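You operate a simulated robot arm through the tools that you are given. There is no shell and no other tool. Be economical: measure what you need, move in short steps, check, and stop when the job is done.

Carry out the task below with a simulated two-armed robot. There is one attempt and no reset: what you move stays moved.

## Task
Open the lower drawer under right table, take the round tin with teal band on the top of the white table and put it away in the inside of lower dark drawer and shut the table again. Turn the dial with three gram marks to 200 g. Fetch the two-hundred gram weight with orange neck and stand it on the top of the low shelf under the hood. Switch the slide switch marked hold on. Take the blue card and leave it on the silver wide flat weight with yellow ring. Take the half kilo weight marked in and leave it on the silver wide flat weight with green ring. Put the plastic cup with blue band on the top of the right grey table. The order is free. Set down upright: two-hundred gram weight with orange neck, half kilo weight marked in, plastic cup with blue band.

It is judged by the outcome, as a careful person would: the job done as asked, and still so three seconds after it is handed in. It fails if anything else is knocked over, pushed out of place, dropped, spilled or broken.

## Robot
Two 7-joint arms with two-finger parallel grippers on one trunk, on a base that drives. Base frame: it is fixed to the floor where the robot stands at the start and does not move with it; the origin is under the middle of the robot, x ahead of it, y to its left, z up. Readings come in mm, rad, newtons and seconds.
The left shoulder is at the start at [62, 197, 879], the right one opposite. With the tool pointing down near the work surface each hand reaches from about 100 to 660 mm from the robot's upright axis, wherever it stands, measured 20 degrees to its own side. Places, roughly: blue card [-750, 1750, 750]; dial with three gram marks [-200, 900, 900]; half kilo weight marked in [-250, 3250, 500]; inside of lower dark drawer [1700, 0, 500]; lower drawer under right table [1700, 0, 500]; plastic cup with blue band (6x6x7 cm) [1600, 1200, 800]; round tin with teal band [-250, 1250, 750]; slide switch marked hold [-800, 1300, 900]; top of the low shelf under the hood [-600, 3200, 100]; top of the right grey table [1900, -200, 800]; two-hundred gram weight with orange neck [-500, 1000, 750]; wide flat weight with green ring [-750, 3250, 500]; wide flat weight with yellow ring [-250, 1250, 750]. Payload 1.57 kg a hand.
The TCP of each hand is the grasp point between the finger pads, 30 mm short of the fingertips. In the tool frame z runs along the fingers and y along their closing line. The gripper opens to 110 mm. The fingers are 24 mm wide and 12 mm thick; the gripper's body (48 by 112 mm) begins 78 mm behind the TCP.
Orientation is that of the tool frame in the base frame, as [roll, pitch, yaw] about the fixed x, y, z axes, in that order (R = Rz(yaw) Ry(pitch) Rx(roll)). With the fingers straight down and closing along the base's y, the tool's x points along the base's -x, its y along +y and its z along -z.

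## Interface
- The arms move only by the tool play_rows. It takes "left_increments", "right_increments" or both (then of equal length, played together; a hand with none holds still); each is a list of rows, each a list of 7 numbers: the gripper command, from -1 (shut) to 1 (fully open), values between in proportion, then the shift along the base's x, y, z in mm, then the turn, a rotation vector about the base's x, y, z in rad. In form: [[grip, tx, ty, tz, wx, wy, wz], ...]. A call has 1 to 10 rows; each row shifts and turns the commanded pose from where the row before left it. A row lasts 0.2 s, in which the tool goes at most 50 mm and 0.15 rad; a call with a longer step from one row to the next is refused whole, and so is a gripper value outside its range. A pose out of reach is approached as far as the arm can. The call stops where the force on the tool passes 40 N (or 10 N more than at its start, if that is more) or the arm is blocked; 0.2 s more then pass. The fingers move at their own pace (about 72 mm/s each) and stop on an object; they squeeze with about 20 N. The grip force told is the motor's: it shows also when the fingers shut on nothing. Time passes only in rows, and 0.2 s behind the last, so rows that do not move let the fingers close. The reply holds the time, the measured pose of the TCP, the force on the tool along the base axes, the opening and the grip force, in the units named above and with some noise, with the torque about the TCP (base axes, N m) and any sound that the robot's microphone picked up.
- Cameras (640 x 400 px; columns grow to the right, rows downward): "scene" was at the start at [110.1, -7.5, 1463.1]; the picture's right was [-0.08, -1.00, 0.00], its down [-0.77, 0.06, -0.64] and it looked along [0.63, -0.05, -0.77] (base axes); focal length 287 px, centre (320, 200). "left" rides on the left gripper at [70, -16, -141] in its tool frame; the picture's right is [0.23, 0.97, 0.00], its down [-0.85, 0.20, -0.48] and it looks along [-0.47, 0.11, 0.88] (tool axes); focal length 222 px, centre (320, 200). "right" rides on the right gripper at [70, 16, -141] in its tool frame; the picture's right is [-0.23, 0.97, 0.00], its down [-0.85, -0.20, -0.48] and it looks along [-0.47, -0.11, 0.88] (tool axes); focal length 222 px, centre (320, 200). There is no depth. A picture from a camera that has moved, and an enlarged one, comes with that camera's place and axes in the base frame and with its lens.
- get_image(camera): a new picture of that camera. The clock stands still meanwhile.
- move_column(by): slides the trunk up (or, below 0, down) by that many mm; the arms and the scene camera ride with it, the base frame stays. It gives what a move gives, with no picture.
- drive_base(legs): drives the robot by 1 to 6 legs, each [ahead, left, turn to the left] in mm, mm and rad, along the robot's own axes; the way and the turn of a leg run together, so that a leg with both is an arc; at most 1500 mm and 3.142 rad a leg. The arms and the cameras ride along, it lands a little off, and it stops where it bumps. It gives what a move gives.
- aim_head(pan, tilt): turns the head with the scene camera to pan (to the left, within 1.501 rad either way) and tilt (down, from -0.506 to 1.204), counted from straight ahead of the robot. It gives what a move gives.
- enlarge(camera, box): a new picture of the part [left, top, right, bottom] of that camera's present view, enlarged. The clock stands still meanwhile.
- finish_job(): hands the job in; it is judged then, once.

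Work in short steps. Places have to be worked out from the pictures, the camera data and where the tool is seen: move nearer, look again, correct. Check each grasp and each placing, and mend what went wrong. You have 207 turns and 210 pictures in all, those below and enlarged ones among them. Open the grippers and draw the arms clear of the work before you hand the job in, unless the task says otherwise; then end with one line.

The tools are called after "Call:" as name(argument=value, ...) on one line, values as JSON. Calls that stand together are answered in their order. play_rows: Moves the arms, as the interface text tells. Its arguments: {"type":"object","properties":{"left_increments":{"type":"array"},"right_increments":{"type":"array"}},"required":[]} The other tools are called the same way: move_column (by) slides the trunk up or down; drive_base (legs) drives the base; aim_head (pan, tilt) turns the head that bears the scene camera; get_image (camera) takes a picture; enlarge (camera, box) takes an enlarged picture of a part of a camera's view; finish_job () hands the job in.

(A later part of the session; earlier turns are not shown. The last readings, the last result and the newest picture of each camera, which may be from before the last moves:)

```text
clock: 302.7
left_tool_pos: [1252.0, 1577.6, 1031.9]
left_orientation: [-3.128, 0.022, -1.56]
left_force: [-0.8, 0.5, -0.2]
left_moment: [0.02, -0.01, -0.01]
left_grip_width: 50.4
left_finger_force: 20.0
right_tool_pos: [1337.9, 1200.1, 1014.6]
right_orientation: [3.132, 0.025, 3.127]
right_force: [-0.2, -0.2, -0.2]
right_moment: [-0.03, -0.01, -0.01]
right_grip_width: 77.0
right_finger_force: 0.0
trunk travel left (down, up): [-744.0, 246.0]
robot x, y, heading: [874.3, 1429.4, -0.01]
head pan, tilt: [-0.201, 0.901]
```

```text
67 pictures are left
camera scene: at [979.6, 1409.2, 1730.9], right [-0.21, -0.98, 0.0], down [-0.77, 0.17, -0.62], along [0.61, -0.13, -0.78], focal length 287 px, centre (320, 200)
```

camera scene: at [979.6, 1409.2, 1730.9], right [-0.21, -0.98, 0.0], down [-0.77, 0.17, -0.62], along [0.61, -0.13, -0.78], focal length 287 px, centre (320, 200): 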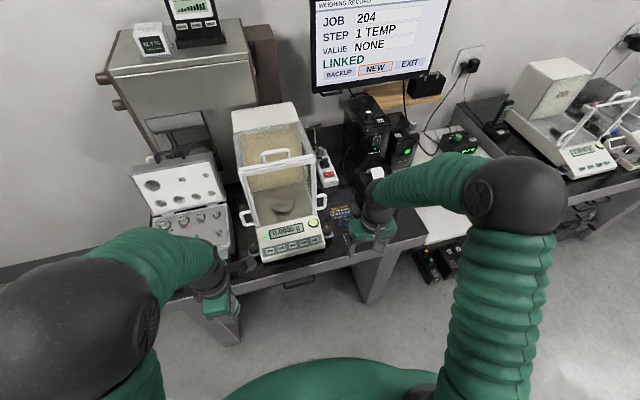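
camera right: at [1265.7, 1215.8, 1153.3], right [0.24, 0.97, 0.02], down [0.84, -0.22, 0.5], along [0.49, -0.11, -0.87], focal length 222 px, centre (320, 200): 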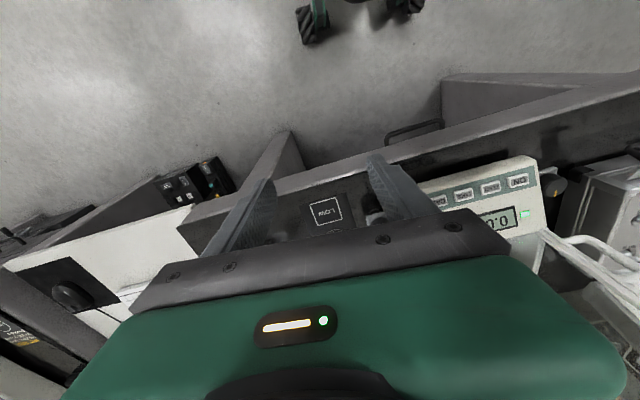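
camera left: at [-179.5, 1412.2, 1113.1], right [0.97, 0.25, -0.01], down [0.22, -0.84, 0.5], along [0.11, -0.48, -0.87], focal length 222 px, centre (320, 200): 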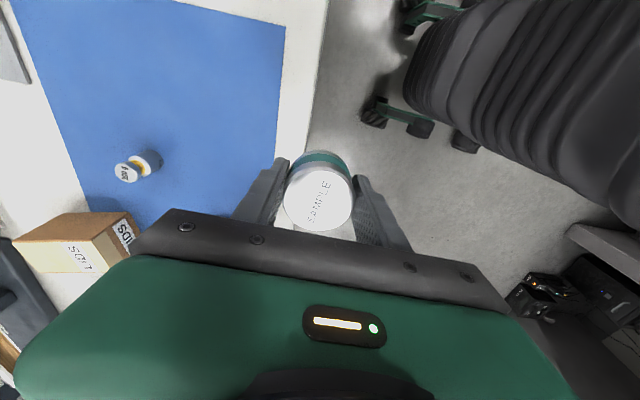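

Extend 90 mm more to bring the cup into view.

Call:
play_rows(right_increments=[[0.4, 30, 0, 0, -0.008, 0, 0.01], [0.4, 30, 0, 0, 0, 0, 0], [0.4, 30, 0, 0, 0, 0, 0], [0.4, 0, 0, 0, 0, 0, 0]])

Call:
get_image(camera="right")

Call:
enlarge(camera="right", box=[220, 100, 420, 225])

```text
clock: 303.7
left_tool_pos: [1252.5, 1578.1, 1031.4]
left_orientation: [-3.127, 0.023, -1.557]
left_force: [-0.2, 0.1, -0.8]
left_moment: [0.0, 0.01, 0.02]
left_grip_width: 50.7
left_finger_force: 20.5
right_tool_pos: [1432.3, 1199.7, 1012.9]
right_orientation: [3.137, 0.022, 3.138]
right_force: [1.5, -0.9, -1.3]
right_moment: [0.0, -0.01, 0.02]
right_grip_width: 77.1
right_finger_force: 0.1
trunk travel left (down, up): [-744.0, 246.0]
robot x, y, heading: [872.1, 1426.5, -0.014]
head pan, tilt: [-0.201, 0.901]
```

```text
66 pictures are left
camera right: at [1358.7, 1215.9, 1151.9], right [0.23, 0.97, 0.01], down [0.84, -0.2, 0.5], along [0.49, -0.11, -0.87], focal length 222 px, centre (320, 200)
```

right: 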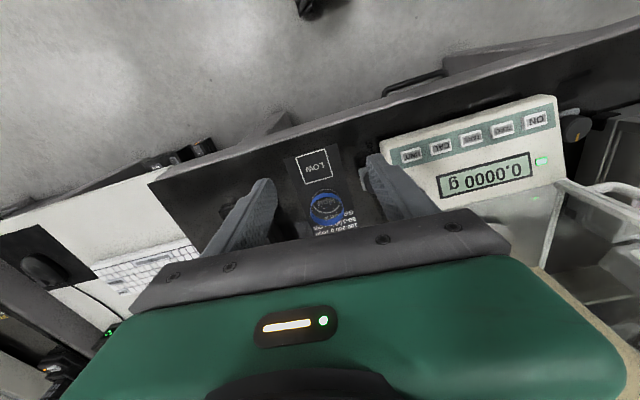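

```text
3.20 times, centred on (320, 162) of right
camera zoom: at [1358.7, 1215.9, 1151.9], right [0.23, 0.97, 0.01], down [0.84, -0.2, 0.5], along [0.49, -0.11, -0.87], focal length 711 px, centre (320, 320)
```

zoom: 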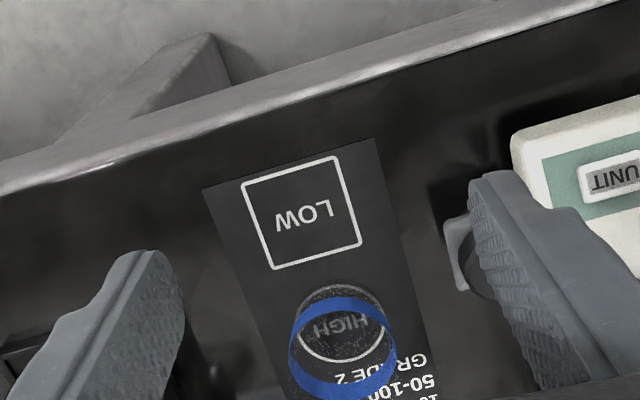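

By the size of the cup base (60 mm), the desk is at z≈757 and the cup stands at ≈(1584,1177). Drive 120 closer and position over it.

Call:
drive_base(legs=[[120, 0, 0.01]])

Call:
play_rows(right_increments=[[0.4, 10, -7, -35, 0, 0, 0], [0.4, 10, -7, -35, 0, 0, 0], [0.4, 8, -6, -30, 0, 0, 0], [0.4, 0, 0, 0, 0, 0, 0]])

Call:
get_image(camera="right")

Call:
get_image(camera="scene")

```text
clock: 304.9
left_tool_pos: [1373.8, 1579.7, 1032.6]
left_orientation: [-3.126, 0.023, -1.553]
left_force: [0.4, -0.3, -0.5]
left_moment: [0.0, 0.02, -0.01]
left_grip_width: 50.6
left_finger_force: 19.3
right_tool_pos: [1553.3, 1201.1, 1013.9]
right_orientation: [3.139, 0.025, -3.14]
right_force: [0.2, -0.8, 0.5]
right_moment: [-0.01, 0.03, 0.0]
right_grip_width: 77.0
right_finger_force: 0.0
trunk travel left (down, up): [-744.0, 246.0]
robot x, y, heading: [997.3, 1427.9, -0.009]
head pan, tilt: [-0.201, 0.901]
```

```text
clock: 305.9
left_tool_pos: [1374.5, 1578.3, 1032.1]
left_orientation: [-3.126, 0.023, -1.553]
left_force: [-0.4, 0.8, -0.8]
left_moment: [-0.01, -0.05, -0.01]
left_grip_width: 50.3
left_finger_force: 19.8
right_tool_pos: [1583.1, 1180.6, 912.8]
right_orientation: [3.137, 0.025, -3.139]
right_force: [0.5, -0.3, -0.8]
right_moment: [-0.04, -0.03, 0.01]
right_grip_width: 77.1
right_finger_force: 0.0
trunk travel left (down, up): [-744.0, 246.0]
robot x, y, heading: [994.7, 1424.6, -0.004]
head pan, tilt: [-0.201, 0.901]
```

```text
64 pictures are left
camera right: at [1509.9, 1197.0, 1052.5], right [0.23, 0.97, 0.01], down [0.84, -0.2, 0.5], along [0.49, -0.11, -0.87], focal length 222 px, centre (320, 200)
```

right: 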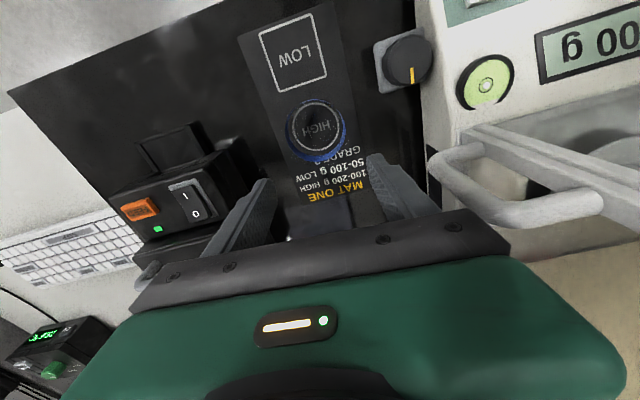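

```text
63 pictures are left
camera scene: at [1104.7, 1408.5, 1730.8], right [-0.21, -0.98, 0.0], down [-0.77, 0.16, -0.62], along [0.61, -0.13, -0.79], focal length 287 px, centre (320, 200)
```

scene: 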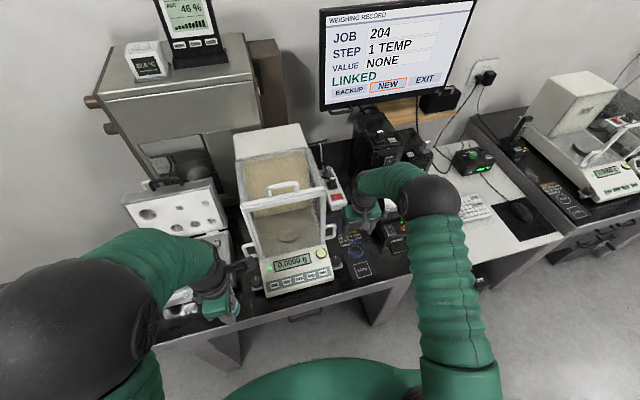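

Cup centre refined to ≈(1568,1180), desk z≈780. Shift back 14 mm and lower to z≈862, look again.

Call:
play_rows(right_increments=[[0.4, -14, 0, 0, 0, 0, 0], [0.4, 0, 0, -25, 0, 0, 0], [0.4, 0, 0, -25, 0, 0, 0], [0.4, 0, 0, 0, 0, 0, 0]])

Call:
get_image(camera="right")

```text
clock: 306.9
left_tool_pos: [1374.4, 1580.0, 1032.5]
left_orientation: [-3.128, 0.022, -1.553]
left_force: [0.0, 0.4, -0.8]
left_moment: [-0.01, 0.01, 0.0]
left_grip_width: 50.5
left_finger_force: 20.1
right_tool_pos: [1567.2, 1180.6, 863.5]
right_orientation: [3.139, 0.022, -3.14]
right_force: [-0.1, -0.2, 0.0]
right_moment: [0.0, 0.0, 0.04]
right_grip_width: 76.9
right_finger_force: 0.0
trunk travel left (down, up): [-744.0, 246.0]
robot x, y, heading: [995.0, 1426.7, -0.011]
head pan, tilt: [-0.201, 0.901]
```

```text
62 pictures are left
camera right: at [1494.7, 1196.8, 1001.8], right [0.23, 0.97, 0.01], down [0.84, -0.2, 0.5], along [0.49, -0.1, -0.87], focal length 222 px, centre (320, 200)
```

right: 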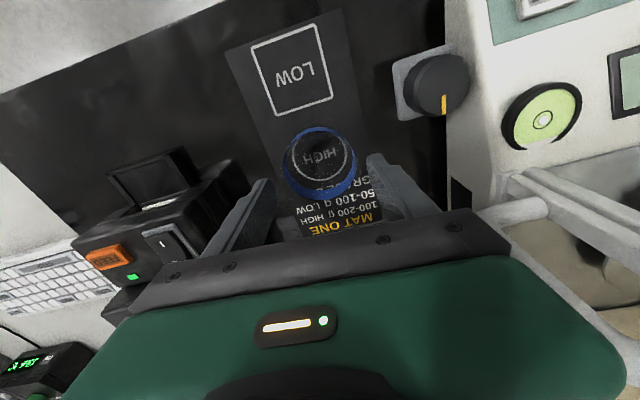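

Good. Descend 35 mm and close on the cup.

Call:
play_rows(right_increments=[[0.4, 2, 1, -18, 0, 0, 0], [0.4, 0, 0, -18, 0, 0, 0], [0.4, 0, 0, 0, 0, 0, 0], [-1, 0, 0, 0, 0, 0, 0], [-1, 0, 0, 0, 0, 0, 0], [-1, 0, 0, 0, 0, 0, 0]])

Call:
get_image(camera="right")

```text
clock: 308.3
left_tool_pos: [1372.4, 1579.4, 1033.3]
left_orientation: [-3.126, 0.022, -1.554]
left_force: [0.6, -0.7, -0.7]
left_moment: [-0.04, 0.0, -0.01]
left_grip_width: 50.3
left_finger_force: 20.1
right_tool_pos: [1570.6, 1184.3, 830.2]
right_orientation: [3.136, 0.029, -3.139]
right_force: [1.1, -6.1, 28.1]
right_moment: [-0.24, 0.26, 0.14]
right_grip_width: 0.5
right_finger_force: 19.5
trunk travel left (down, up): [-744.0, 246.0]
robot x, y, heading: [994.6, 1424.7, -0.006]
head pan, tilt: [-0.201, 0.901]
```

```text
61 pictures are left
camera right: at [1497.5, 1200.2, 968.7], right [0.22, 0.97, 0.01], down [0.84, -0.2, 0.5], along [0.49, -0.1, -0.86], focal length 222 px, centre (320, 200)
```

right: 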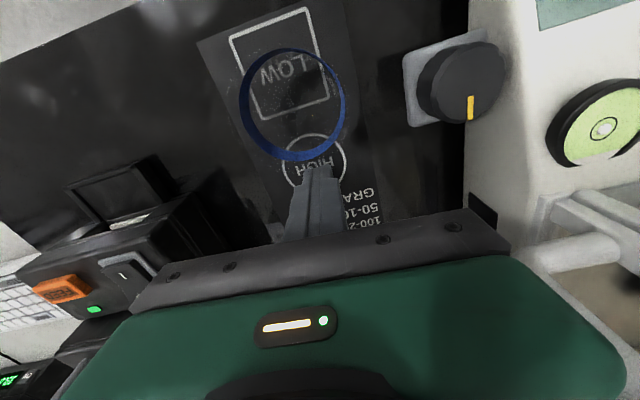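

Missed: the cup slipped out toward me, and the fingertips touched the desk (z≈800). I look closely at the cup.

Call:
enlarge(camera="right", box=[200, 20, 400, 145])

Call:
enlarge(camera="scene", box=[310, 210, 430, 285])

```text
3.20 times, centred on (300, 82) of right
camera zoom: at [1497.5, 1200.2, 968.7], right [0.22, 0.97, 0.01], down [0.84, -0.2, 0.5], along [0.49, -0.1, -0.86], focal length 711 px, centre (384, 576)
```

zoom: 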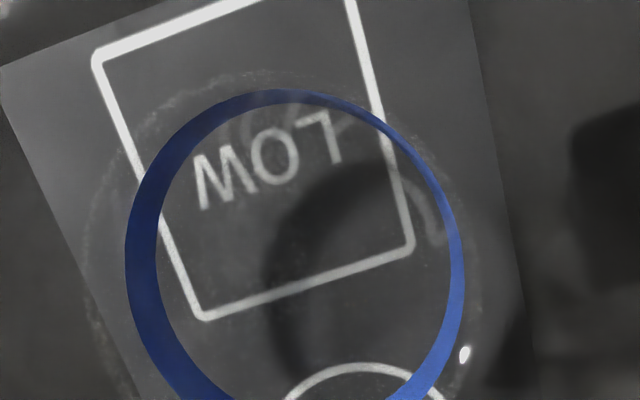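

```text
5.33 times, centred on (370, 248) of scene
camera zoom: at [1098.2, 1407.5, 1731.5], right [-0.21, -0.98, 0.0], down [-0.77, 0.16, -0.62], along [0.61, -0.13, -0.78], focal length 1529 px, centre (53, -53)
```

zoom: 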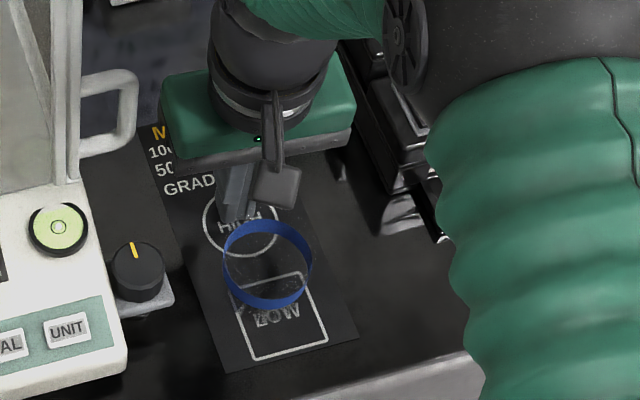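

The cup stands upright at ≈(1507,1183), table z≈800, cup top ≈870. Lift, open, and move back over it.

Call:
play_rows(right_increments=[[-1, 3, 0, 30, 0, 0, 0], [-1, 0, 0, 40, 0, 0, 0], [-1, 0, 0, 30, 0, 0, 0], [0.5, -35, 0, 0, 0, 0, 0], [0.5, -30, -1, 0, 0, 0, 0], [0.5, 0, 0, 0, 0, 0, 0]])

Call:
get_image(camera="right")

Call:
enlarge(camera="scene", box=[310, 210, 430, 285])

```text
clock: 309.7
left_tool_pos: [1375.6, 1579.6, 1032.9]
left_orientation: [-3.129, 0.021, -1.553]
left_force: [0.4, 0.3, 0.1]
left_moment: [0.01, 0.0, 0.02]
left_grip_width: 50.4
left_finger_force: 19.7
right_tool_pos: [1510.9, 1184.8, 925.7]
right_orientation: [3.138, 0.023, 3.141]
right_force: [-0.2, 0.5, -0.4]
right_moment: [0.02, 0.02, 0.02]
right_grip_width: 82.4
right_finger_force: 0.0
trunk travel left (down, up): [-744.0, 246.0]
robot x, y, heading: [993.7, 1430.9, -0.009]
head pan, tilt: [-0.201, 0.901]
```

```text
58 pictures are left
camera right: at [1437.6, 1199.3, 1065.3], right [0.23, 0.97, 0.01], down [0.84, -0.2, 0.5], along [0.49, -0.11, -0.87], focal length 222 px, centre (320, 200)
```

right: 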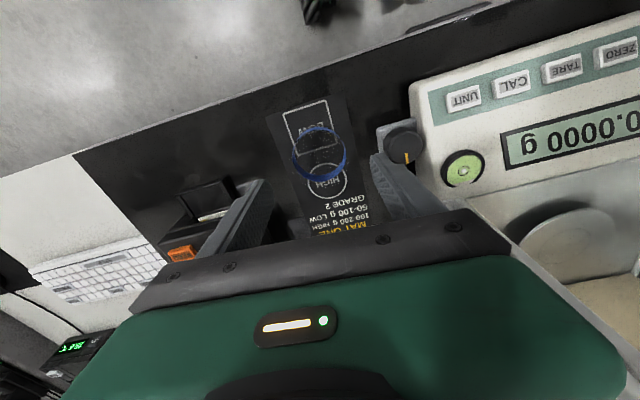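

```text
5.33 times, centred on (370, 248) of scene
camera zoom: at [1105.4, 1408.6, 1730.7], right [-0.21, -0.98, 0.0], down [-0.77, 0.16, -0.62], along [0.61, -0.13, -0.79], focal length 1529 px, centre (53, -53)
```

zoom: 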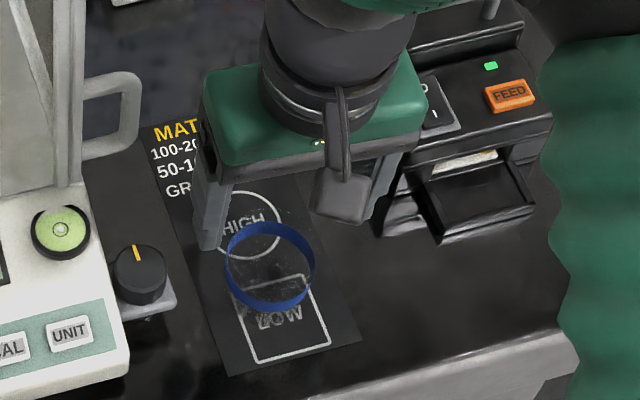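

Aligned within 3 mm. Narrow the opening to ~72 to clear the balance knob, descend to z≈843, close.

Call:
play_rows(right_increments=[[0.32, -3, -2, -20, 0, 0, 0], [0.32, 0, 0, -30, 0, 0, 0], [0.32, 0, 0, -25, 0, 0, 0], [0.32, 0, 0, -7, 0, 0, 0], [0.32, 0, 0, 0, 0, 0, 0]])

Call:
get_image(camera="right")

```text
clock: 310.9
left_tool_pos: [1374.7, 1578.1, 1032.5]
left_orientation: [-3.128, 0.022, -1.553]
left_force: [-0.7, -1.1, -0.5]
left_moment: [0.0, -0.01, -0.03]
left_grip_width: 50.3
left_finger_force: 20.0
right_tool_pos: [1505.1, 1180.0, 845.5]
right_orientation: [3.138, 0.026, -3.138]
right_force: [0.7, 0.0, 0.1]
right_moment: [-0.03, 0.03, -0.01]
right_grip_width: 72.7
right_finger_force: 0.0
trunk travel left (down, up): [-744.0, 246.0]
robot x, y, heading: [998.1, 1427.6, -0.003]
head pan, tilt: [-0.201, 0.901]
```

```text
56 pictures are left
camera right: at [1432.6, 1195.5, 984.0], right [0.23, 0.97, 0.01], down [0.84, -0.2, 0.5], along [0.49, -0.11, -0.87], focal length 222 px, centre (320, 200)
```

right: 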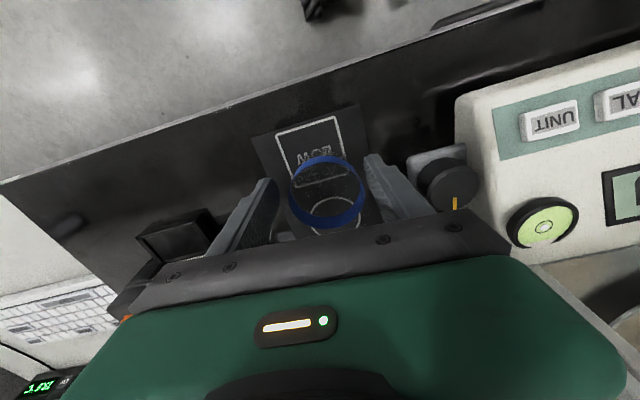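

The cup is between the fingers now. Close gently and check the width.

Call:
play_rows(right_increments=[[0.1, 0, 0, 0, 0, 0, 0], [-0.1, 0, 0, 0, 0, 0, 0], [-0.3, 0, 0, 0, 0, 0, 0], [-0.3, 0, 0, 0, 0, 0, 0]])

```text
clock: 311.9
left_tool_pos: [1376.2, 1578.7, 1032.6]
left_orientation: [-3.127, 0.024, -1.551]
left_force: [0.0, 0.3, -0.5]
left_moment: [0.01, 0.0, 0.01]
left_grip_width: 50.3
left_finger_force: 20.3
right_tool_pos: [1505.6, 1179.4, 845.4]
right_orientation: [3.138, 0.024, -3.141]
right_force: [0.3, 0.9, -0.3]
right_moment: [0.0, 0.0, -0.03]
right_grip_width: 54.9
right_finger_force: 19.3
trunk travel left (down, up): [-744.0, 246.0]
robot x, y, heading: [997.3, 1428.1, -0.008]
head pan, tilt: [-0.201, 0.901]
```

Cup gripped at 55 mm. Lift and retract.

Call:
play_rows(right_increments=[[-0.5, 0, 0, 10, 0, 0, 0], [-0.5, 0, 0, 40, 0, 0, 0], [-0.5, 0, 0, 45, 0, 0, 0], [-0.5, 0, 0, 45, 0, 0, 0], [-0.5, 0, 0, 30, 0, 0, 0], [-0.5, -45, 0, 0, 0, 0, 0], [-0.5, -45, 0, 0, 0, 0, 0], [-0.5, -45, 0, 0, 0, 0, 0]])

Call:
drive_base(legs=[[-450, 0, 0.008], [0, -1180, 0]])

Call:
aim_head(pan=0, tilt=0.75)

Call:
get_image(camera="scene")

```text
clock: 313.7
left_tool_pos: [1375.0, 1579.5, 1033.4]
left_orientation: [-3.126, 0.024, -1.554]
left_force: [0.3, 0.4, -1.8]
left_moment: [-0.02, 0.01, 0.01]
left_grip_width: 50.3
left_finger_force: 19.9
right_tool_pos: [1368.3, 1181.9, 1014.9]
right_orientation: [3.138, 0.025, -3.14]
right_force: [0.2, 0.4, 0.1]
right_moment: [0.02, -0.03, 0.01]
right_grip_width: 54.9
right_finger_force: 19.6
trunk travel left (down, up): [-744.0, 246.0]
robot x, y, heading: [997.7, 1426.7, -0.007]
head pan, tilt: [-0.201, 0.901]
```

```text
clock: 321.9
left_tool_pos: [969.8, 433.0, 1032.2]
left_orientation: [-3.127, 0.021, -1.492]
left_force: [0.0, 0.1, -0.3]
left_moment: [-0.01, 0.01, -0.02]
left_grip_width: 50.5
left_finger_force: 19.6
right_tool_pos: [988.8, 36.9, 1015.2]
right_orientation: [3.14, 0.024, -3.079]
right_force: [-1.2, -0.1, -0.5]
right_moment: [-0.03, -0.02, 0.0]
right_grip_width: 54.1
right_finger_force: 20.3
trunk travel left (down, up): [-744.0, 246.0]
robot x, y, heading: [599.9, 257.2, 0.062]
head pan, tilt: [-0.201, 0.901]
```

```text
clock: 322.7
left_tool_pos: [969.8, 430.7, 1033.0]
left_orientation: [-3.126, 0.021, -1.493]
left_force: [0.2, 0.0, -0.2]
left_moment: [0.01, 0.0, 0.01]
left_grip_width: 50.5
left_finger_force: 20.6
right_tool_pos: [988.5, 34.8, 1014.9]
right_orientation: [3.138, 0.025, -3.077]
right_force: [0.3, -0.2, 0.5]
right_moment: [-0.02, 0.0, -0.02]
right_grip_width: 53.8
right_finger_force: 20.1
trunk travel left (down, up): [-744.0, 246.0]
robot x, y, heading: [601.6, 256.1, 0.054]
head pan, tilt: [0.0, 0.75]
```

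```text
55 pictures are left
camera scene: at [717.8, 261.4, 1742.7], right [0.05, -1.0, 0.0], down [-0.68, -0.04, -0.73], along [0.73, 0.04, -0.68], focal length 287 px, centre (320, 200)
```

scene: 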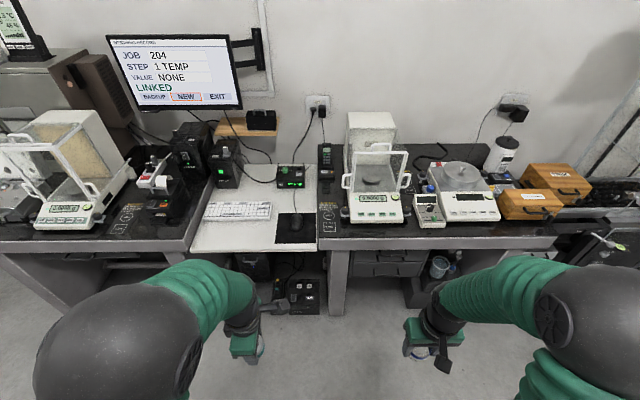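

Enlarge the right grey table.

Call:
enlarge(camera="scene", box=[300, 150, 540, 300])

```text
2.67 times, centred on (420, 225) of scene
camera zoom: at [717.8, 261.4, 1742.7], right [0.05, -1.0, 0.0], down [-0.68, -0.04, -0.73], along [0.73, 0.04, -0.68], focal length 764 px, centre (53, 133)
```

zoom: 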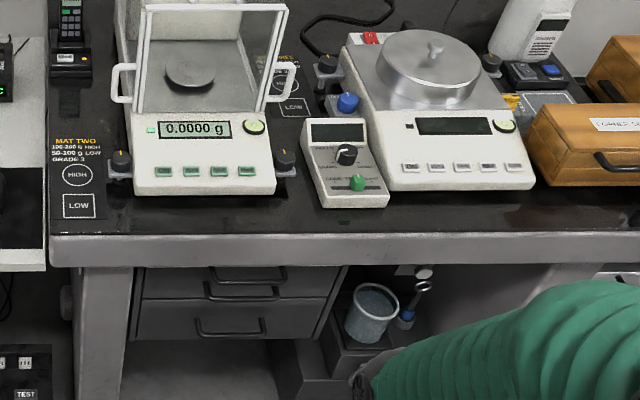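

I will set the cup on the free front-left area of the right table, near (1555,262). Drive there.

Call:
drive_base(legs=[[350, 195, -0.055]])

Call:
play_rows(right_increments=[[-0.5, 40, 0, 0, 0, 0, 0], [-0.5, 40, 0, 0, 0, 0, 0], [-0.5, 40, 0, 0, 0, 0, 0], [-0.5, 30, 0, 0, 0, 0, 0], [-0.5, 0, 0, 0, 0, 0, 0], [-0.5, 0, 0, 0, 0, 0, 0], [-0.5, 0, 0, 0, 0, 0, 0]])

Call:
get_image(camera="right")

```text
clock: 325.2
left_tool_pos: [1321.8, 611.6, 1034.0]
left_orientation: [-3.127, 0.024, -1.556]
left_force: [0.5, 0.1, -0.3]
left_moment: [0.02, 0.01, 0.0]
left_grip_width: 50.4
left_finger_force: 19.8
right_tool_pos: [1315.3, 215.2, 1014.9]
right_orientation: [3.137, 0.028, 3.141]
right_force: [-0.5, 0.6, 0.5]
right_moment: [0.0, 0.0, -0.04]
right_grip_width: 53.4
right_finger_force: 20.0
trunk travel left (down, up): [-744.0, 246.0]
robot x, y, heading: [942.4, 462.3, -0.009]
head pan, tilt: [0.0, 0.75]
```

```text
clock: 326.8
left_tool_pos: [1323.4, 612.8, 1034.4]
left_orientation: [-3.127, 0.022, -1.556]
left_force: [0.6, -0.4, -0.8]
left_moment: [0.03, 0.0, -0.02]
left_grip_width: 50.6
left_finger_force: 20.0
right_tool_pos: [1466.6, 216.4, 1011.9]
right_orientation: [3.136, 0.028, 3.138]
right_force: [-0.1, -0.3, 0.3]
right_moment: [0.0, 0.0, 0.01]
right_grip_width: 53.6
right_finger_force: 20.3
trunk travel left (down, up): [-744.0, 246.0]
robot x, y, heading: [943.5, 460.3, -0.003]
head pan, tilt: [0.0, 0.75]
```

```text
53 pictures are left
camera right: at [1393.9, 232.9, 1150.2], right [0.23, 0.97, 0.01], down [0.84, -0.2, 0.5], along [0.49, -0.11, -0.87], focal length 222 px, centre (320, 200)
```

right: 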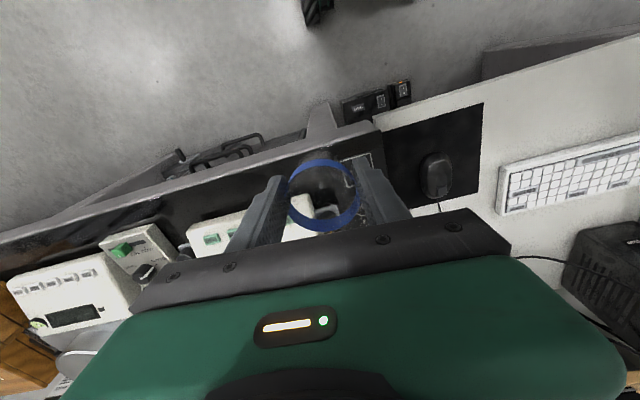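

Move over the mat area (y≈258, x≈1548) and check.

Call:
play_rows(right_increments=[[-0.5, 30, 15, 0, 0, 0, 0], [-0.5, 30, 15, -20, 0, 0, 0], [-0.5, 22, 10, -40, 0, 0, 0], [-0.5, 0, 0, -30, 0, 0, 0], [-0.5, 0, 0, 0, 0, 0, 0]])

Call:
get_image(camera="right")

Call:
enlarge(camera="scene", box=[300, 180, 460, 280])

```text
clock: 328.0
left_tool_pos: [1322.5, 613.5, 1033.9]
left_orientation: [-3.124, 0.02, -1.558]
left_force: [-0.1, 0.4, -1.3]
left_moment: [0.01, 0.03, 0.02]
left_grip_width: 50.2
left_finger_force: 20.0
right_tool_pos: [1548.0, 256.2, 925.3]
right_orientation: [3.139, 0.027, 3.14]
right_force: [0.1, -0.1, -0.7]
right_moment: [-0.03, 0.01, 0.01]
right_grip_width: 53.4
right_finger_force: 20.0
trunk travel left (down, up): [-744.0, 246.0]
robot x, y, heading: [947.1, 463.1, -0.009]
head pan, tilt: [0.0, 0.75]
```

```text
52 pictures are left
camera right: at [1475.1, 272.0, 1063.5], right [0.23, 0.97, 0.01], down [0.84, -0.2, 0.5], along [0.49, -0.11, -0.87], focal length 222 px, centre (320, 200)
```

right: 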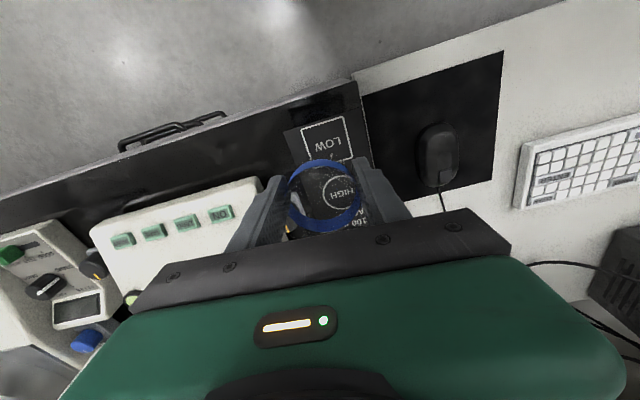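

```text
4.00 times, centred on (380, 230) of scene
camera zoom: at [1062.8, 457.8, 1742.7], right [-0.01, -1.0, 0.0], down [-0.68, 0.01, -0.73], along [0.73, -0.01, -0.68], focal length 1146 px, centre (80, 80)
```

zoom: 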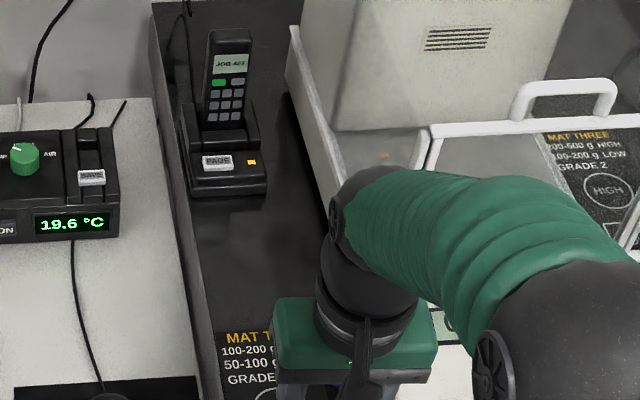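

Cup is above the free LOW area with clearance around. Lower until contact (expected TCP z≈845).

Call:
play_rows(right_increments=[[-0.5, 0, 0, -30, 0, 0, 0], [-0.5, 0, 0, -30, 0, 0, 0], [-0.5, 0, 0, -12, 0, 0, 0], [-0.5, 0, 0, -3, 0, 0, 0], [-0.5, 0, 0, -2, 0, 0, 0], [-0.5, 0, 0, 0, 0, 0, 0]])

```text
clock: 329.4
left_tool_pos: [1323.7, 612.2, 1033.3]
left_orientation: [-3.126, 0.021, -1.558]
left_force: [-0.6, -0.1, -0.3]
left_moment: [0.01, -0.04, 0.01]
left_grip_width: 50.2
left_finger_force: 19.3
right_tool_pos: [1548.6, 255.2, 848.2]
right_orientation: [3.138, 0.026, 3.139]
right_force: [-0.2, -1.1, 0.1]
right_moment: [0.02, 0.04, -0.02]
right_grip_width: 53.1
right_finger_force: 20.1
trunk travel left (down, up): [-744.0, 246.0]
robot x, y, heading: [948.3, 460.3, -0.008]
head pan, tilt: [0.0, 0.75]
```

Continue in 2 mm steps.

Call:
play_rows(right_increments=[[-0.5, 0, 0, -2, 0, 0, 0], [-0.5, 0, 0, -2, 0, 0, 0], [-0.5, 0, 0, -2, 0, 0, 0], [-0.5, 0, 0, 0, 0, 0, 0]])

Call:
enlarge(camera="right", box=[220, 100, 420, 225])

```text
clock: 330.4
left_tool_pos: [1323.2, 613.4, 1032.7]
left_orientation: [-3.125, 0.022, -1.558]
left_force: [-0.2, 0.7, 0.1]
left_moment: [0.0, 0.01, 0.0]
left_grip_width: 50.4
left_finger_force: 19.9
right_tool_pos: [1548.1, 255.4, 843.3]
right_orientation: [-3.141, 0.03, 3.14]
right_force: [0.7, 0.7, 12.0]
right_moment: [0.03, -0.07, -0.13]
right_grip_width: 53.0
right_finger_force: 19.8
trunk travel left (down, up): [-744.0, 246.0]
robot x, y, heading: [946.7, 462.7, -0.009]
head pan, tilt: [0.0, 0.75]
```

```text
3.20 times, centred on (320, 162) of right
camera zoom: at [1475.1, 272.4, 981.4], right [0.23, 0.97, 0.01], down [0.84, -0.2, 0.5], along [0.49, -0.11, -0.86], focal length 711 px, centre (320, 320)
```

zoom: 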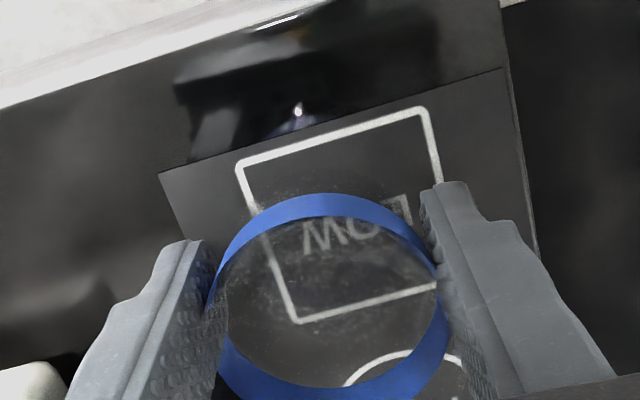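

Contact (12 N). Ease up, open, rise and verify.

Call:
play_rows(right_increments=[[-0.5, 0, 0, 1, 0, 0, 0], [0.1, 0, 0, 0, 0, 0, 0], [0.4, 0, 0, 0, 0, 0, 0], [0.4, 0, 0, 0, 0, 0, 0], [0.4, 0, 0, 20, 0, 0, 0], [0.4, 0, 0, 40, 0, 0, 0], [0.4, 0, 0, 40, 0, 0, 0], [0.4, 0, 0, 0, 0, 0, 0]])

Call:
enlarge(camera="right", box=[220, 80, 420, 205])

```text
clock: 332.2
left_tool_pos: [1323.1, 612.4, 1032.3]
left_orientation: [-3.129, 0.021, -1.557]
left_force: [-0.7, 0.3, -1.2]
left_moment: [-0.03, -0.03, -0.02]
left_grip_width: 50.4
left_finger_force: 19.9
right_tool_pos: [1548.8, 253.5, 943.5]
right_orientation: [3.139, 0.025, 3.138]
right_force: [-0.4, 0.3, -0.6]
right_moment: [-0.03, 0.0, -0.01]
right_grip_width: 76.8
right_finger_force: 0.0
trunk travel left (down, up): [-744.0, 246.0]
robot x, y, heading: [946.8, 462.8, -0.007]
head pan, tilt: [0.0, 0.75]
```

```text
3.20 times, centred on (320, 142) of right
camera zoom: at [1476.4, 270.4, 1083.1], right [0.23, 0.97, 0.01], down [0.84, -0.2, 0.5], along [0.49, -0.11, -0.87], focal length 711 px, centre (320, 384)
```

zoom: 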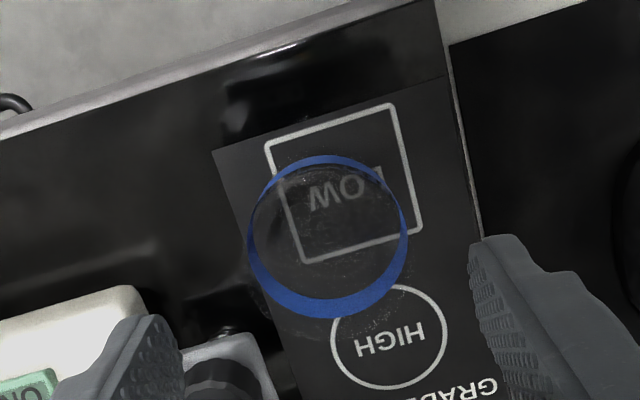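

Cup is standing on the right table. Retract, back off, lower the trunk and look at the drawers.

Call:
play_rows(right_increments=[[0.4, 0, 0, 40, 0, 0, 0], [0.4, -45, 0, 0, 0, 0, 0], [0.4, -45, 0, 0, 0, 0, 0], [0.4, -45, 0, 0, 0, 0, 0], [0.4, -45, 0, 0, 0, 0, 0]])

Call:
drive_base(legs=[[-300, 0, 0], [0, -330, 0.01]])

Call:
move_column(by=-300)

Call:
aim_head(pan=0, tilt=0.65)

Call:
get_image(camera="scene")

```text
clock: 333.4
left_tool_pos: [1322.2, 612.8, 1033.5]
left_orientation: [-3.126, 0.021, -1.555]
left_force: [-0.5, 0.7, -0.9]
left_moment: [0.01, 0.0, -0.01]
left_grip_width: 50.2
left_finger_force: 19.7
right_tool_pos: [1364.8, 256.3, 981.5]
right_orientation: [3.138, 0.028, 3.14]
right_force: [-0.7, 0.3, 0.2]
right_moment: [-0.01, 0.0, 0.04]
right_grip_width: 77.0
right_finger_force: 0.0
trunk travel left (down, up): [-744.0, 246.0]
robot x, y, heading: [950.3, 458.5, -0.008]
head pan, tilt: [0.0, 0.75]
```

```text
clock: 337.2
left_tool_pos: [1011.7, 293.6, 1031.0]
left_orientation: [-3.125, 0.014, -1.545]
left_force: [-0.2, 0.1, -0.1]
left_moment: [-0.05, 0.01, -0.02]
left_grip_width: 50.7
left_finger_force: 20.3
right_tool_pos: [1058.8, -63.1, 982.4]
right_orientation: [-3.137, 0.027, -3.133]
right_force: [-0.3, 1.2, -0.1]
right_moment: [-0.09, -0.04, 0.01]
right_grip_width: 76.8
right_finger_force: 0.0
trunk travel left (down, up): [-744.0, 246.0]
robot x, y, heading: [636.1, 129.1, 0.002]
head pan, tilt: [0.0, 0.75]
```

```text
clock: 340.2
left_tool_pos: [1009.8, 285.4, 732.8]
left_orientation: [-3.126, 0.022, -1.545]
left_force: [0.4, 0.8, -0.2]
left_moment: [0.0, -0.01, -0.01]
left_grip_width: 50.4
left_finger_force: 19.9
right_tool_pos: [1058.0, -71.9, 681.0]
right_orientation: [3.139, 0.027, -3.13]
right_force: [0.5, -0.5, 0.0]
right_moment: [0.0, 0.02, -0.01]
right_grip_width: 77.3
right_finger_force: 0.1
trunk travel left (down, up): [-444.0, 546.0]
robot x, y, heading: [636.0, 128.3, 0.0]
head pan, tilt: [0.0, 0.75]
```

```text
clock: 340.9
left_tool_pos: [1009.2, 285.2, 732.6]
left_orientation: [-3.127, 0.023, -1.545]
left_force: [-0.4, -0.3, -0.7]
left_moment: [-0.01, 0.03, 0.02]
left_grip_width: 50.4
left_finger_force: 19.6
right_tool_pos: [1059.0, -71.5, 682.1]
right_orientation: [3.138, 0.027, -3.131]
right_force: [-0.1, 0.9, 0.4]
right_moment: [-0.02, 0.03, 0.02]
right_grip_width: 77.1
right_finger_force: 0.2
trunk travel left (down, up): [-444.0, 546.0]
robot x, y, heading: [636.7, 129.7, 0.005]
head pan, tilt: [0.0, 0.649]
```

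```text
48 pictures are left
camera scene: at [755.1, 128.0, 1451.3], right [0.0, -1.0, 0.0], down [-0.61, 0.0, -0.8], along [0.8, 0.0, -0.61], focal length 287 px, centre (320, 200)
```

scene: 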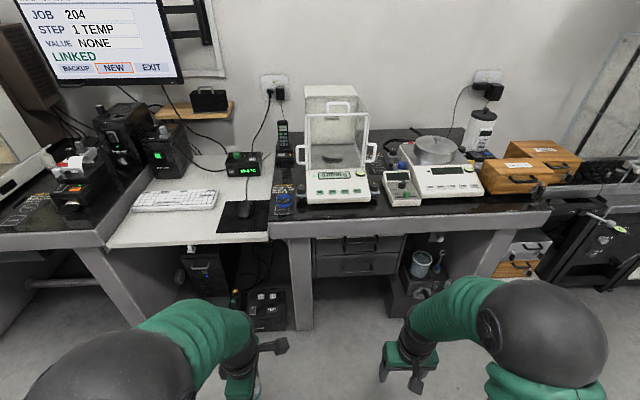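

Call:
enlarge(camera="scene", box=[270, 190, 430, 290])

```text
4.00 times, centred on (350, 240) of scene
camera zoom: at [755.1, 128.0, 1451.3], right [0.0, -1.0, 0.0], down [-0.61, 0.0, -0.8], along [0.8, 0.0, -0.61], focal length 1146 px, centre (200, 40)
```

zoom: 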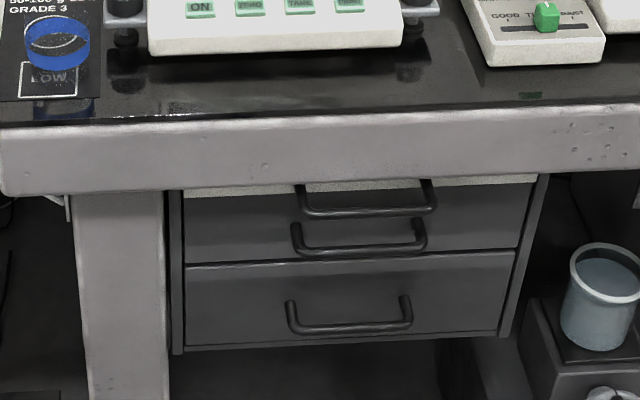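

Cup is upright on the mat. The lower drawer's handle is the bottom bar, centred y≈-20. I'll grip the bar with a horizontal hand closing vertically: first yaw the right hand +90° (camera to my right).

Call:
play_rows(right_increments=[[0, 0, -5, 0, 0, 0, 0.149], [0, 0, -5, 0, 0, 0, 0.149], [0, 0, -5, 0, 0, 0, 0.149], [0, 0, -5, 0, 0, 0, 0.149], [0, 0, 0, 0, 0, 0, 0.149], [0, 0, 0, 0, 0, 0, 0.149], [0, 0, 0, 0, 0, 0, 0.149], [0, 0, 0, 0, 0, 0, 0.149], [0, 0, 0, 0, 0, 0, 0.149], [0, 0, 0, 0, 0, 0, 0.149]])

Call:
play_rows(right_increments=[[0, 0, 0, 0, 0, 0, 0.075], [0, 0, 0, -5, 0, -0.149, 0], [0, 0, 0, -5, 0, -0.149, 0], [0, 0, 0, -5, 0, -0.149, 0], [0, 0, 0, -5, 0, -0.149, 0], [0, 0, 0, -5, 0, -0.149, 0], [0, 0, 0, -5, 0, -0.149, 0], [0, 0, 0, -5, 0, -0.149, 0], [0, 0, 0, -5, 0, -0.149, 0], [0, 0, 0, -5, 0, -0.149, 0]])

Call:
get_image(camera="scene")

Call:
get_image(camera="right")

```text
clock: 343.1
left_tool_pos: [1010.4, 284.3, 734.1]
left_orientation: [-3.127, 0.022, -1.544]
left_force: [0.8, -0.4, -1.2]
left_moment: [0.01, 0.02, 0.0]
left_grip_width: 50.0
left_finger_force: 19.9
right_tool_pos: [1057.6, -89.8, 681.6]
right_orientation: [3.136, 0.029, -1.637]
right_force: [0.3, 0.6, 0.1]
right_moment: [0.0, 0.0, 0.01]
right_grip_width: 55.0
right_finger_force: 0.1
trunk travel left (down, up): [-444.0, 546.0]
robot x, y, heading: [632.0, 131.2, 0.006]
head pan, tilt: [0.0, 0.649]
```

```text
clock: 345.3
left_tool_pos: [1010.3, 284.9, 733.2]
left_orientation: [-3.125, 0.021, -1.544]
left_force: [-0.5, 1.1, -0.9]
left_moment: [-0.01, 0.0, 0.04]
left_grip_width: 50.0
left_finger_force: 20.2
right_tool_pos: [1071.8, -92.1, 629.6]
right_orientation: [-1.801, 0.001, -1.541]
right_force: [0.2, 0.6, -1.1]
right_moment: [0.0, 0.06, 0.03]
right_grip_width: 54.9
right_finger_force: 0.0
right hand out of reach, approached as far as the arm can: row 6
trunk travel left (down, up): [-444.0, 546.0]
robot x, y, heading: [634.8, 130.5, -0.0]
head pan, tilt: [0.0, 0.649]
```

```text
46 pictures are left
camera scene: at [754.8, 129.9, 1451.4], right [0.0, -1.0, 0.0], down [-0.61, 0.0, -0.8], along [0.8, 0.0, -0.61], focal length 287 px, centre (320, 200)
```

scene: 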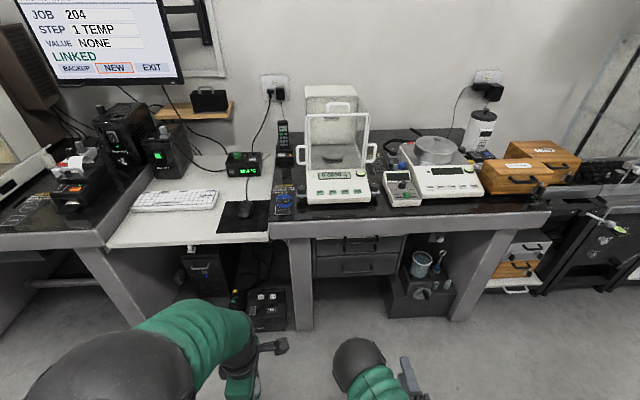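

```text
45 pictures are left
camera right: at [933.6, -166.1, 644.7], right [-0.23, 0.22, -0.95], down [-0.45, 0.84, 0.3], along [0.87, 0.49, -0.09], focal length 222 px, centre (320, 200)
```

right: 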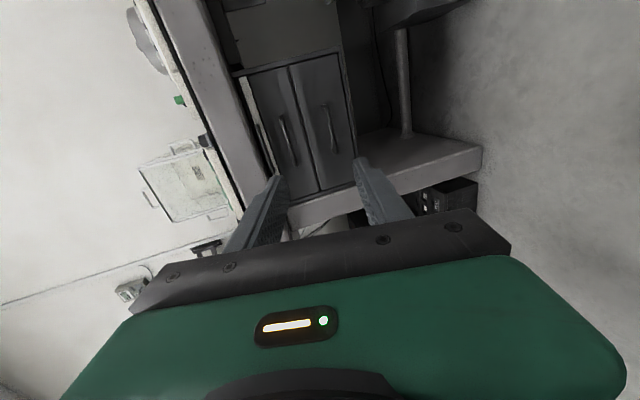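

Hand points forward (13° down). Handle of the lower drawer ≈(1518,-29,500). Lower the trunk 110, drive ahead 280 and left 60, then refine.

Call:
move_column(by=-110)

Call:
drive_base(legs=[[280, 60, 0]])

Call:
play_rows(right_increments=[[0, 0, 0, 0, 0, 0, 0], [0, 0, 0, 0, 0, 0, 0], [0, 0, 0, 0, 0, 0, 0], [0, 0, 0, 0, 0, 0, 0]])

Call:
get_image(camera="right")

Call:
enlarge(camera="scene", box=[260, 250, 420, 350])

```text
clock: 346.7
left_tool_pos: [1009.5, 284.5, 623.8]
left_orientation: [-3.125, 0.021, -1.545]
left_force: [0.0, 0.1, -0.4]
left_moment: [0.0, 0.01, -0.02]
left_grip_width: 50.3
left_finger_force: 20.5
right_tool_pos: [1072.1, -94.0, 519.2]
right_orientation: [-1.805, 0.003, -1.543]
right_force: [0.4, -1.0, -0.7]
right_moment: [0.01, -0.01, 0.02]
right_grip_width: 54.7
right_finger_force: 0.0
trunk travel left (down, up): [-334.0, 656.0]
robot x, y, heading: [634.3, 132.3, 0.007]
head pan, tilt: [0.0, 0.649]
```

```text
clock: 348.7
left_tool_pos: [1292.8, 341.9, 623.5]
left_orientation: [-3.125, 0.022, -1.549]
left_force: [-0.5, -0.7, -0.7]
left_moment: [0.03, 0.02, -0.02]
left_grip_width: 50.1
left_finger_force: 20.7
right_tool_pos: [1353.6, -34.5, 517.9]
right_orientation: [-1.805, 0.002, -1.547]
right_force: [-0.6, -0.4, 0.0]
right_moment: [-0.03, -0.02, -0.01]
right_grip_width: 55.4
right_finger_force: 0.1
trunk travel left (down, up): [-334.0, 656.0]
robot x, y, heading: [920.9, 190.2, -0.011]
head pan, tilt: [0.0, 0.649]
```

```text
clock: 349.7
left_tool_pos: [1290.8, 342.6, 623.6]
left_orientation: [-3.124, 0.023, -1.55]
left_force: [-0.5, -0.2, -1.5]
left_moment: [-0.06, 0.01, -0.02]
left_grip_width: 50.6
left_finger_force: 20.3
right_tool_pos: [1353.0, -35.6, 519.4]
right_orientation: [-1.804, 0.002, -1.546]
right_force: [0.5, 0.0, -0.3]
right_moment: [0.02, 0.0, -0.02]
right_grip_width: 55.0
right_finger_force: 0.0
trunk travel left (down, up): [-334.0, 656.0]
robot x, y, heading: [919.2, 187.2, -0.002]
head pan, tilt: [0.0, 0.649]
```

```text
44 pictures are left
camera right: at [1214.0, -108.5, 534.6], right [-0.23, 0.22, -0.95], down [-0.44, 0.84, 0.31], along [0.87, 0.49, -0.1], focal length 222 px, centre (320, 200)
```

right: 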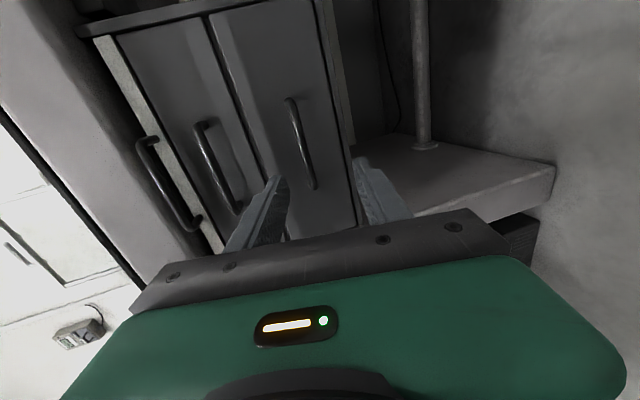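

```text
4.00 times, centred on (340, 300) of scene
camera zoom: at [1037.0, 187.6, 1341.3], right [0.0, -1.0, 0.0], down [-0.61, 0.0, -0.8], along [0.8, 0.0, -0.61], focal length 1146 px, centre (240, -200)
```

zoom: 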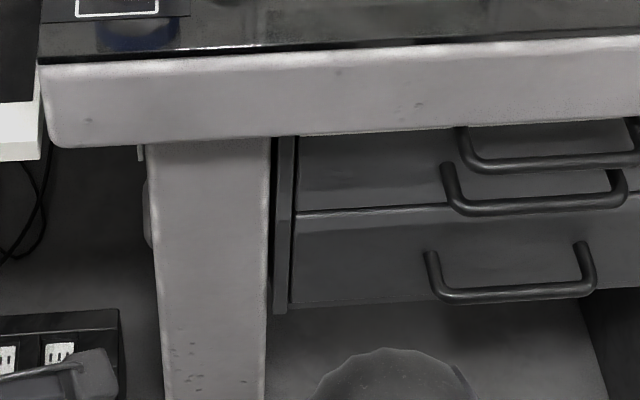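

Bar at ≈(1509,-28,504). Approach with fingers straddling it.

Call:
play_rows(right_increments=[[0, 25, 2, 0, 0, 0, 0], [0, 30, 2, -4, 0, 0, 0], [0, 30, 2, -4, 0, 0, 0], [0, 25, 1, -4, 0, 0, 0], [0, 0, 0, 0, 0, 0, 0]])

Call:
get_image(camera="right")

```text
clock: 350.9
left_tool_pos: [1292.6, 342.8, 624.4]
left_orientation: [-3.123, 0.022, -1.548]
left_force: [0.1, 0.0, 0.1]
left_moment: [-0.01, 0.05, 0.0]
left_grip_width: 50.5
left_finger_force: 20.3
right_tool_pos: [1463.6, -32.0, 502.4]
right_orientation: [-1.804, 0.002, -1.554]
right_force: [0.3, -0.3, -0.2]
right_moment: [-0.02, -0.02, 0.0]
right_grip_width: 55.0
right_finger_force: 0.0
trunk travel left (down, up): [-334.0, 656.0]
robot x, y, heading: [916.9, 191.5, -0.005]
head pan, tilt: [0.0, 0.649]
```

```text
42 pictures are left
camera right: at [1324.1, -103.9, 519.6], right [-0.23, 0.22, -0.95], down [-0.43, 0.85, 0.31], along [0.87, 0.48, -0.1], focal length 222 px, centre (320, 200)
```

right: 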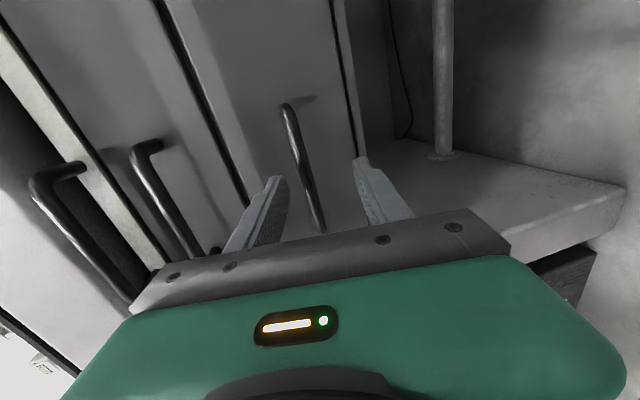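

Bar is between the fingers. Advance 36 mm with +5 in z and close.

Call:
play_rows(right_increments=[[0, 18, 0, 4, 0, 0, 0], [0, 18, 0, 2, 0, 0, 0], [0, 0, 0, 0, 0, 0, 0], [-1, 0, 0, 0, 0, 0, 0], [-1, 0, 0, 0, 0, 0, 0], [-1, 0, 0, 0, 0, 0, 0]])

Call:
get_image(camera="right")

```text
clock: 352.3
left_tool_pos: [1293.4, 342.3, 623.7]
left_orientation: [-3.125, 0.023, -1.548]
left_force: [-0.5, -0.9, -1.5]
left_moment: [0.0, 0.02, -0.02]
left_grip_width: 50.3
left_finger_force: 19.9
right_tool_pos: [1499.8, -30.4, 509.2]
right_orientation: [-1.812, 0.0, -1.55]
right_force: [-8.7, 2.7, -21.4]
right_moment: [-0.7, 0.23, 0.21]
right_grip_width: 12.0
right_finger_force: 29.1
trunk travel left (down, up): [-334.0, 656.0]
robot x, y, heading: [917.6, 188.7, -0.002]
head pan, tilt: [0.0, 0.649]
```

```text
41 pictures are left
camera right: at [1360.0, -102.8, 525.6], right [-0.24, 0.22, -0.95], down [-0.43, 0.85, 0.31], along [0.87, 0.48, -0.1], focal length 222 px, centre (320, 200)
```

right: 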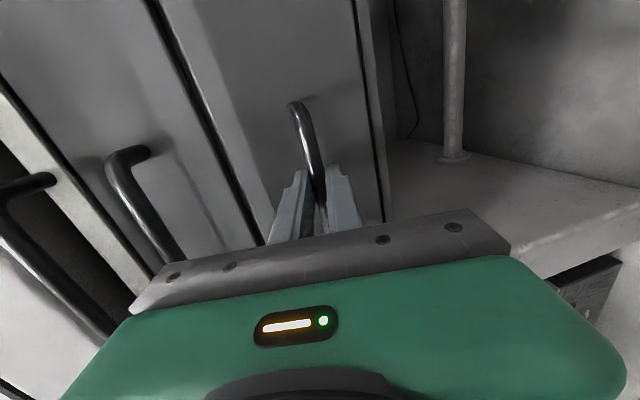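

Bar gripped. Relax z by 3 mm, then pull with the base a little first.

Call:
play_rows(right_increments=[[-1, 0, 0, -3, 0, 0, 0], [-1, -15, 0, 0, 0, 0, 0], [-1, -20, 0, 0, 0, 0, 0], [-1, -20, 0, 0, 0, 0, 0], [-1, 0, 0, 0, 0, 0, 0]])

Call:
get_image(camera="right")

```text
clock: 353.2
left_tool_pos: [1291.3, 343.8, 624.9]
left_orientation: [-3.122, 0.021, -1.548]
left_force: [0.6, 0.3, -0.5]
left_moment: [0.03, 0.04, 0.02]
left_grip_width: 50.2
left_finger_force: 19.7
right_tool_pos: [1464.8, -34.9, 509.1]
right_orientation: [-1.813, 0.014, -1.561]
right_force: [-4.1, 16.1, -21.0]
right_moment: [-0.73, 0.18, -0.18]
right_grip_width: 12.3
right_finger_force: 29.4
trunk travel left (down, up): [-334.0, 656.0]
robot x, y, heading: [916.3, 188.2, -0.003]
head pan, tilt: [0.0, 0.649]
stopped in row 4 (right hand): the force on the tool passed its limit at 41 N (the readings are from after the stop); the commanded pose is now the measured one
```

```text
40 pictures are left
camera right: at [1324.4, -104.2, 525.1], right [-0.24, 0.24, -0.94], down [-0.43, 0.85, 0.32], along [0.87, 0.48, -0.1], focal length 222 px, centre (320, 200)
```

right: 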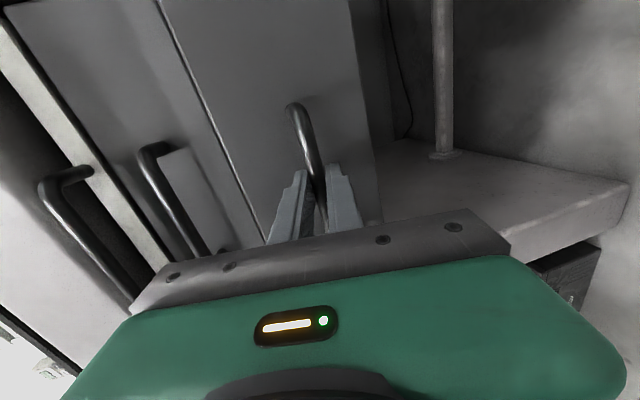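

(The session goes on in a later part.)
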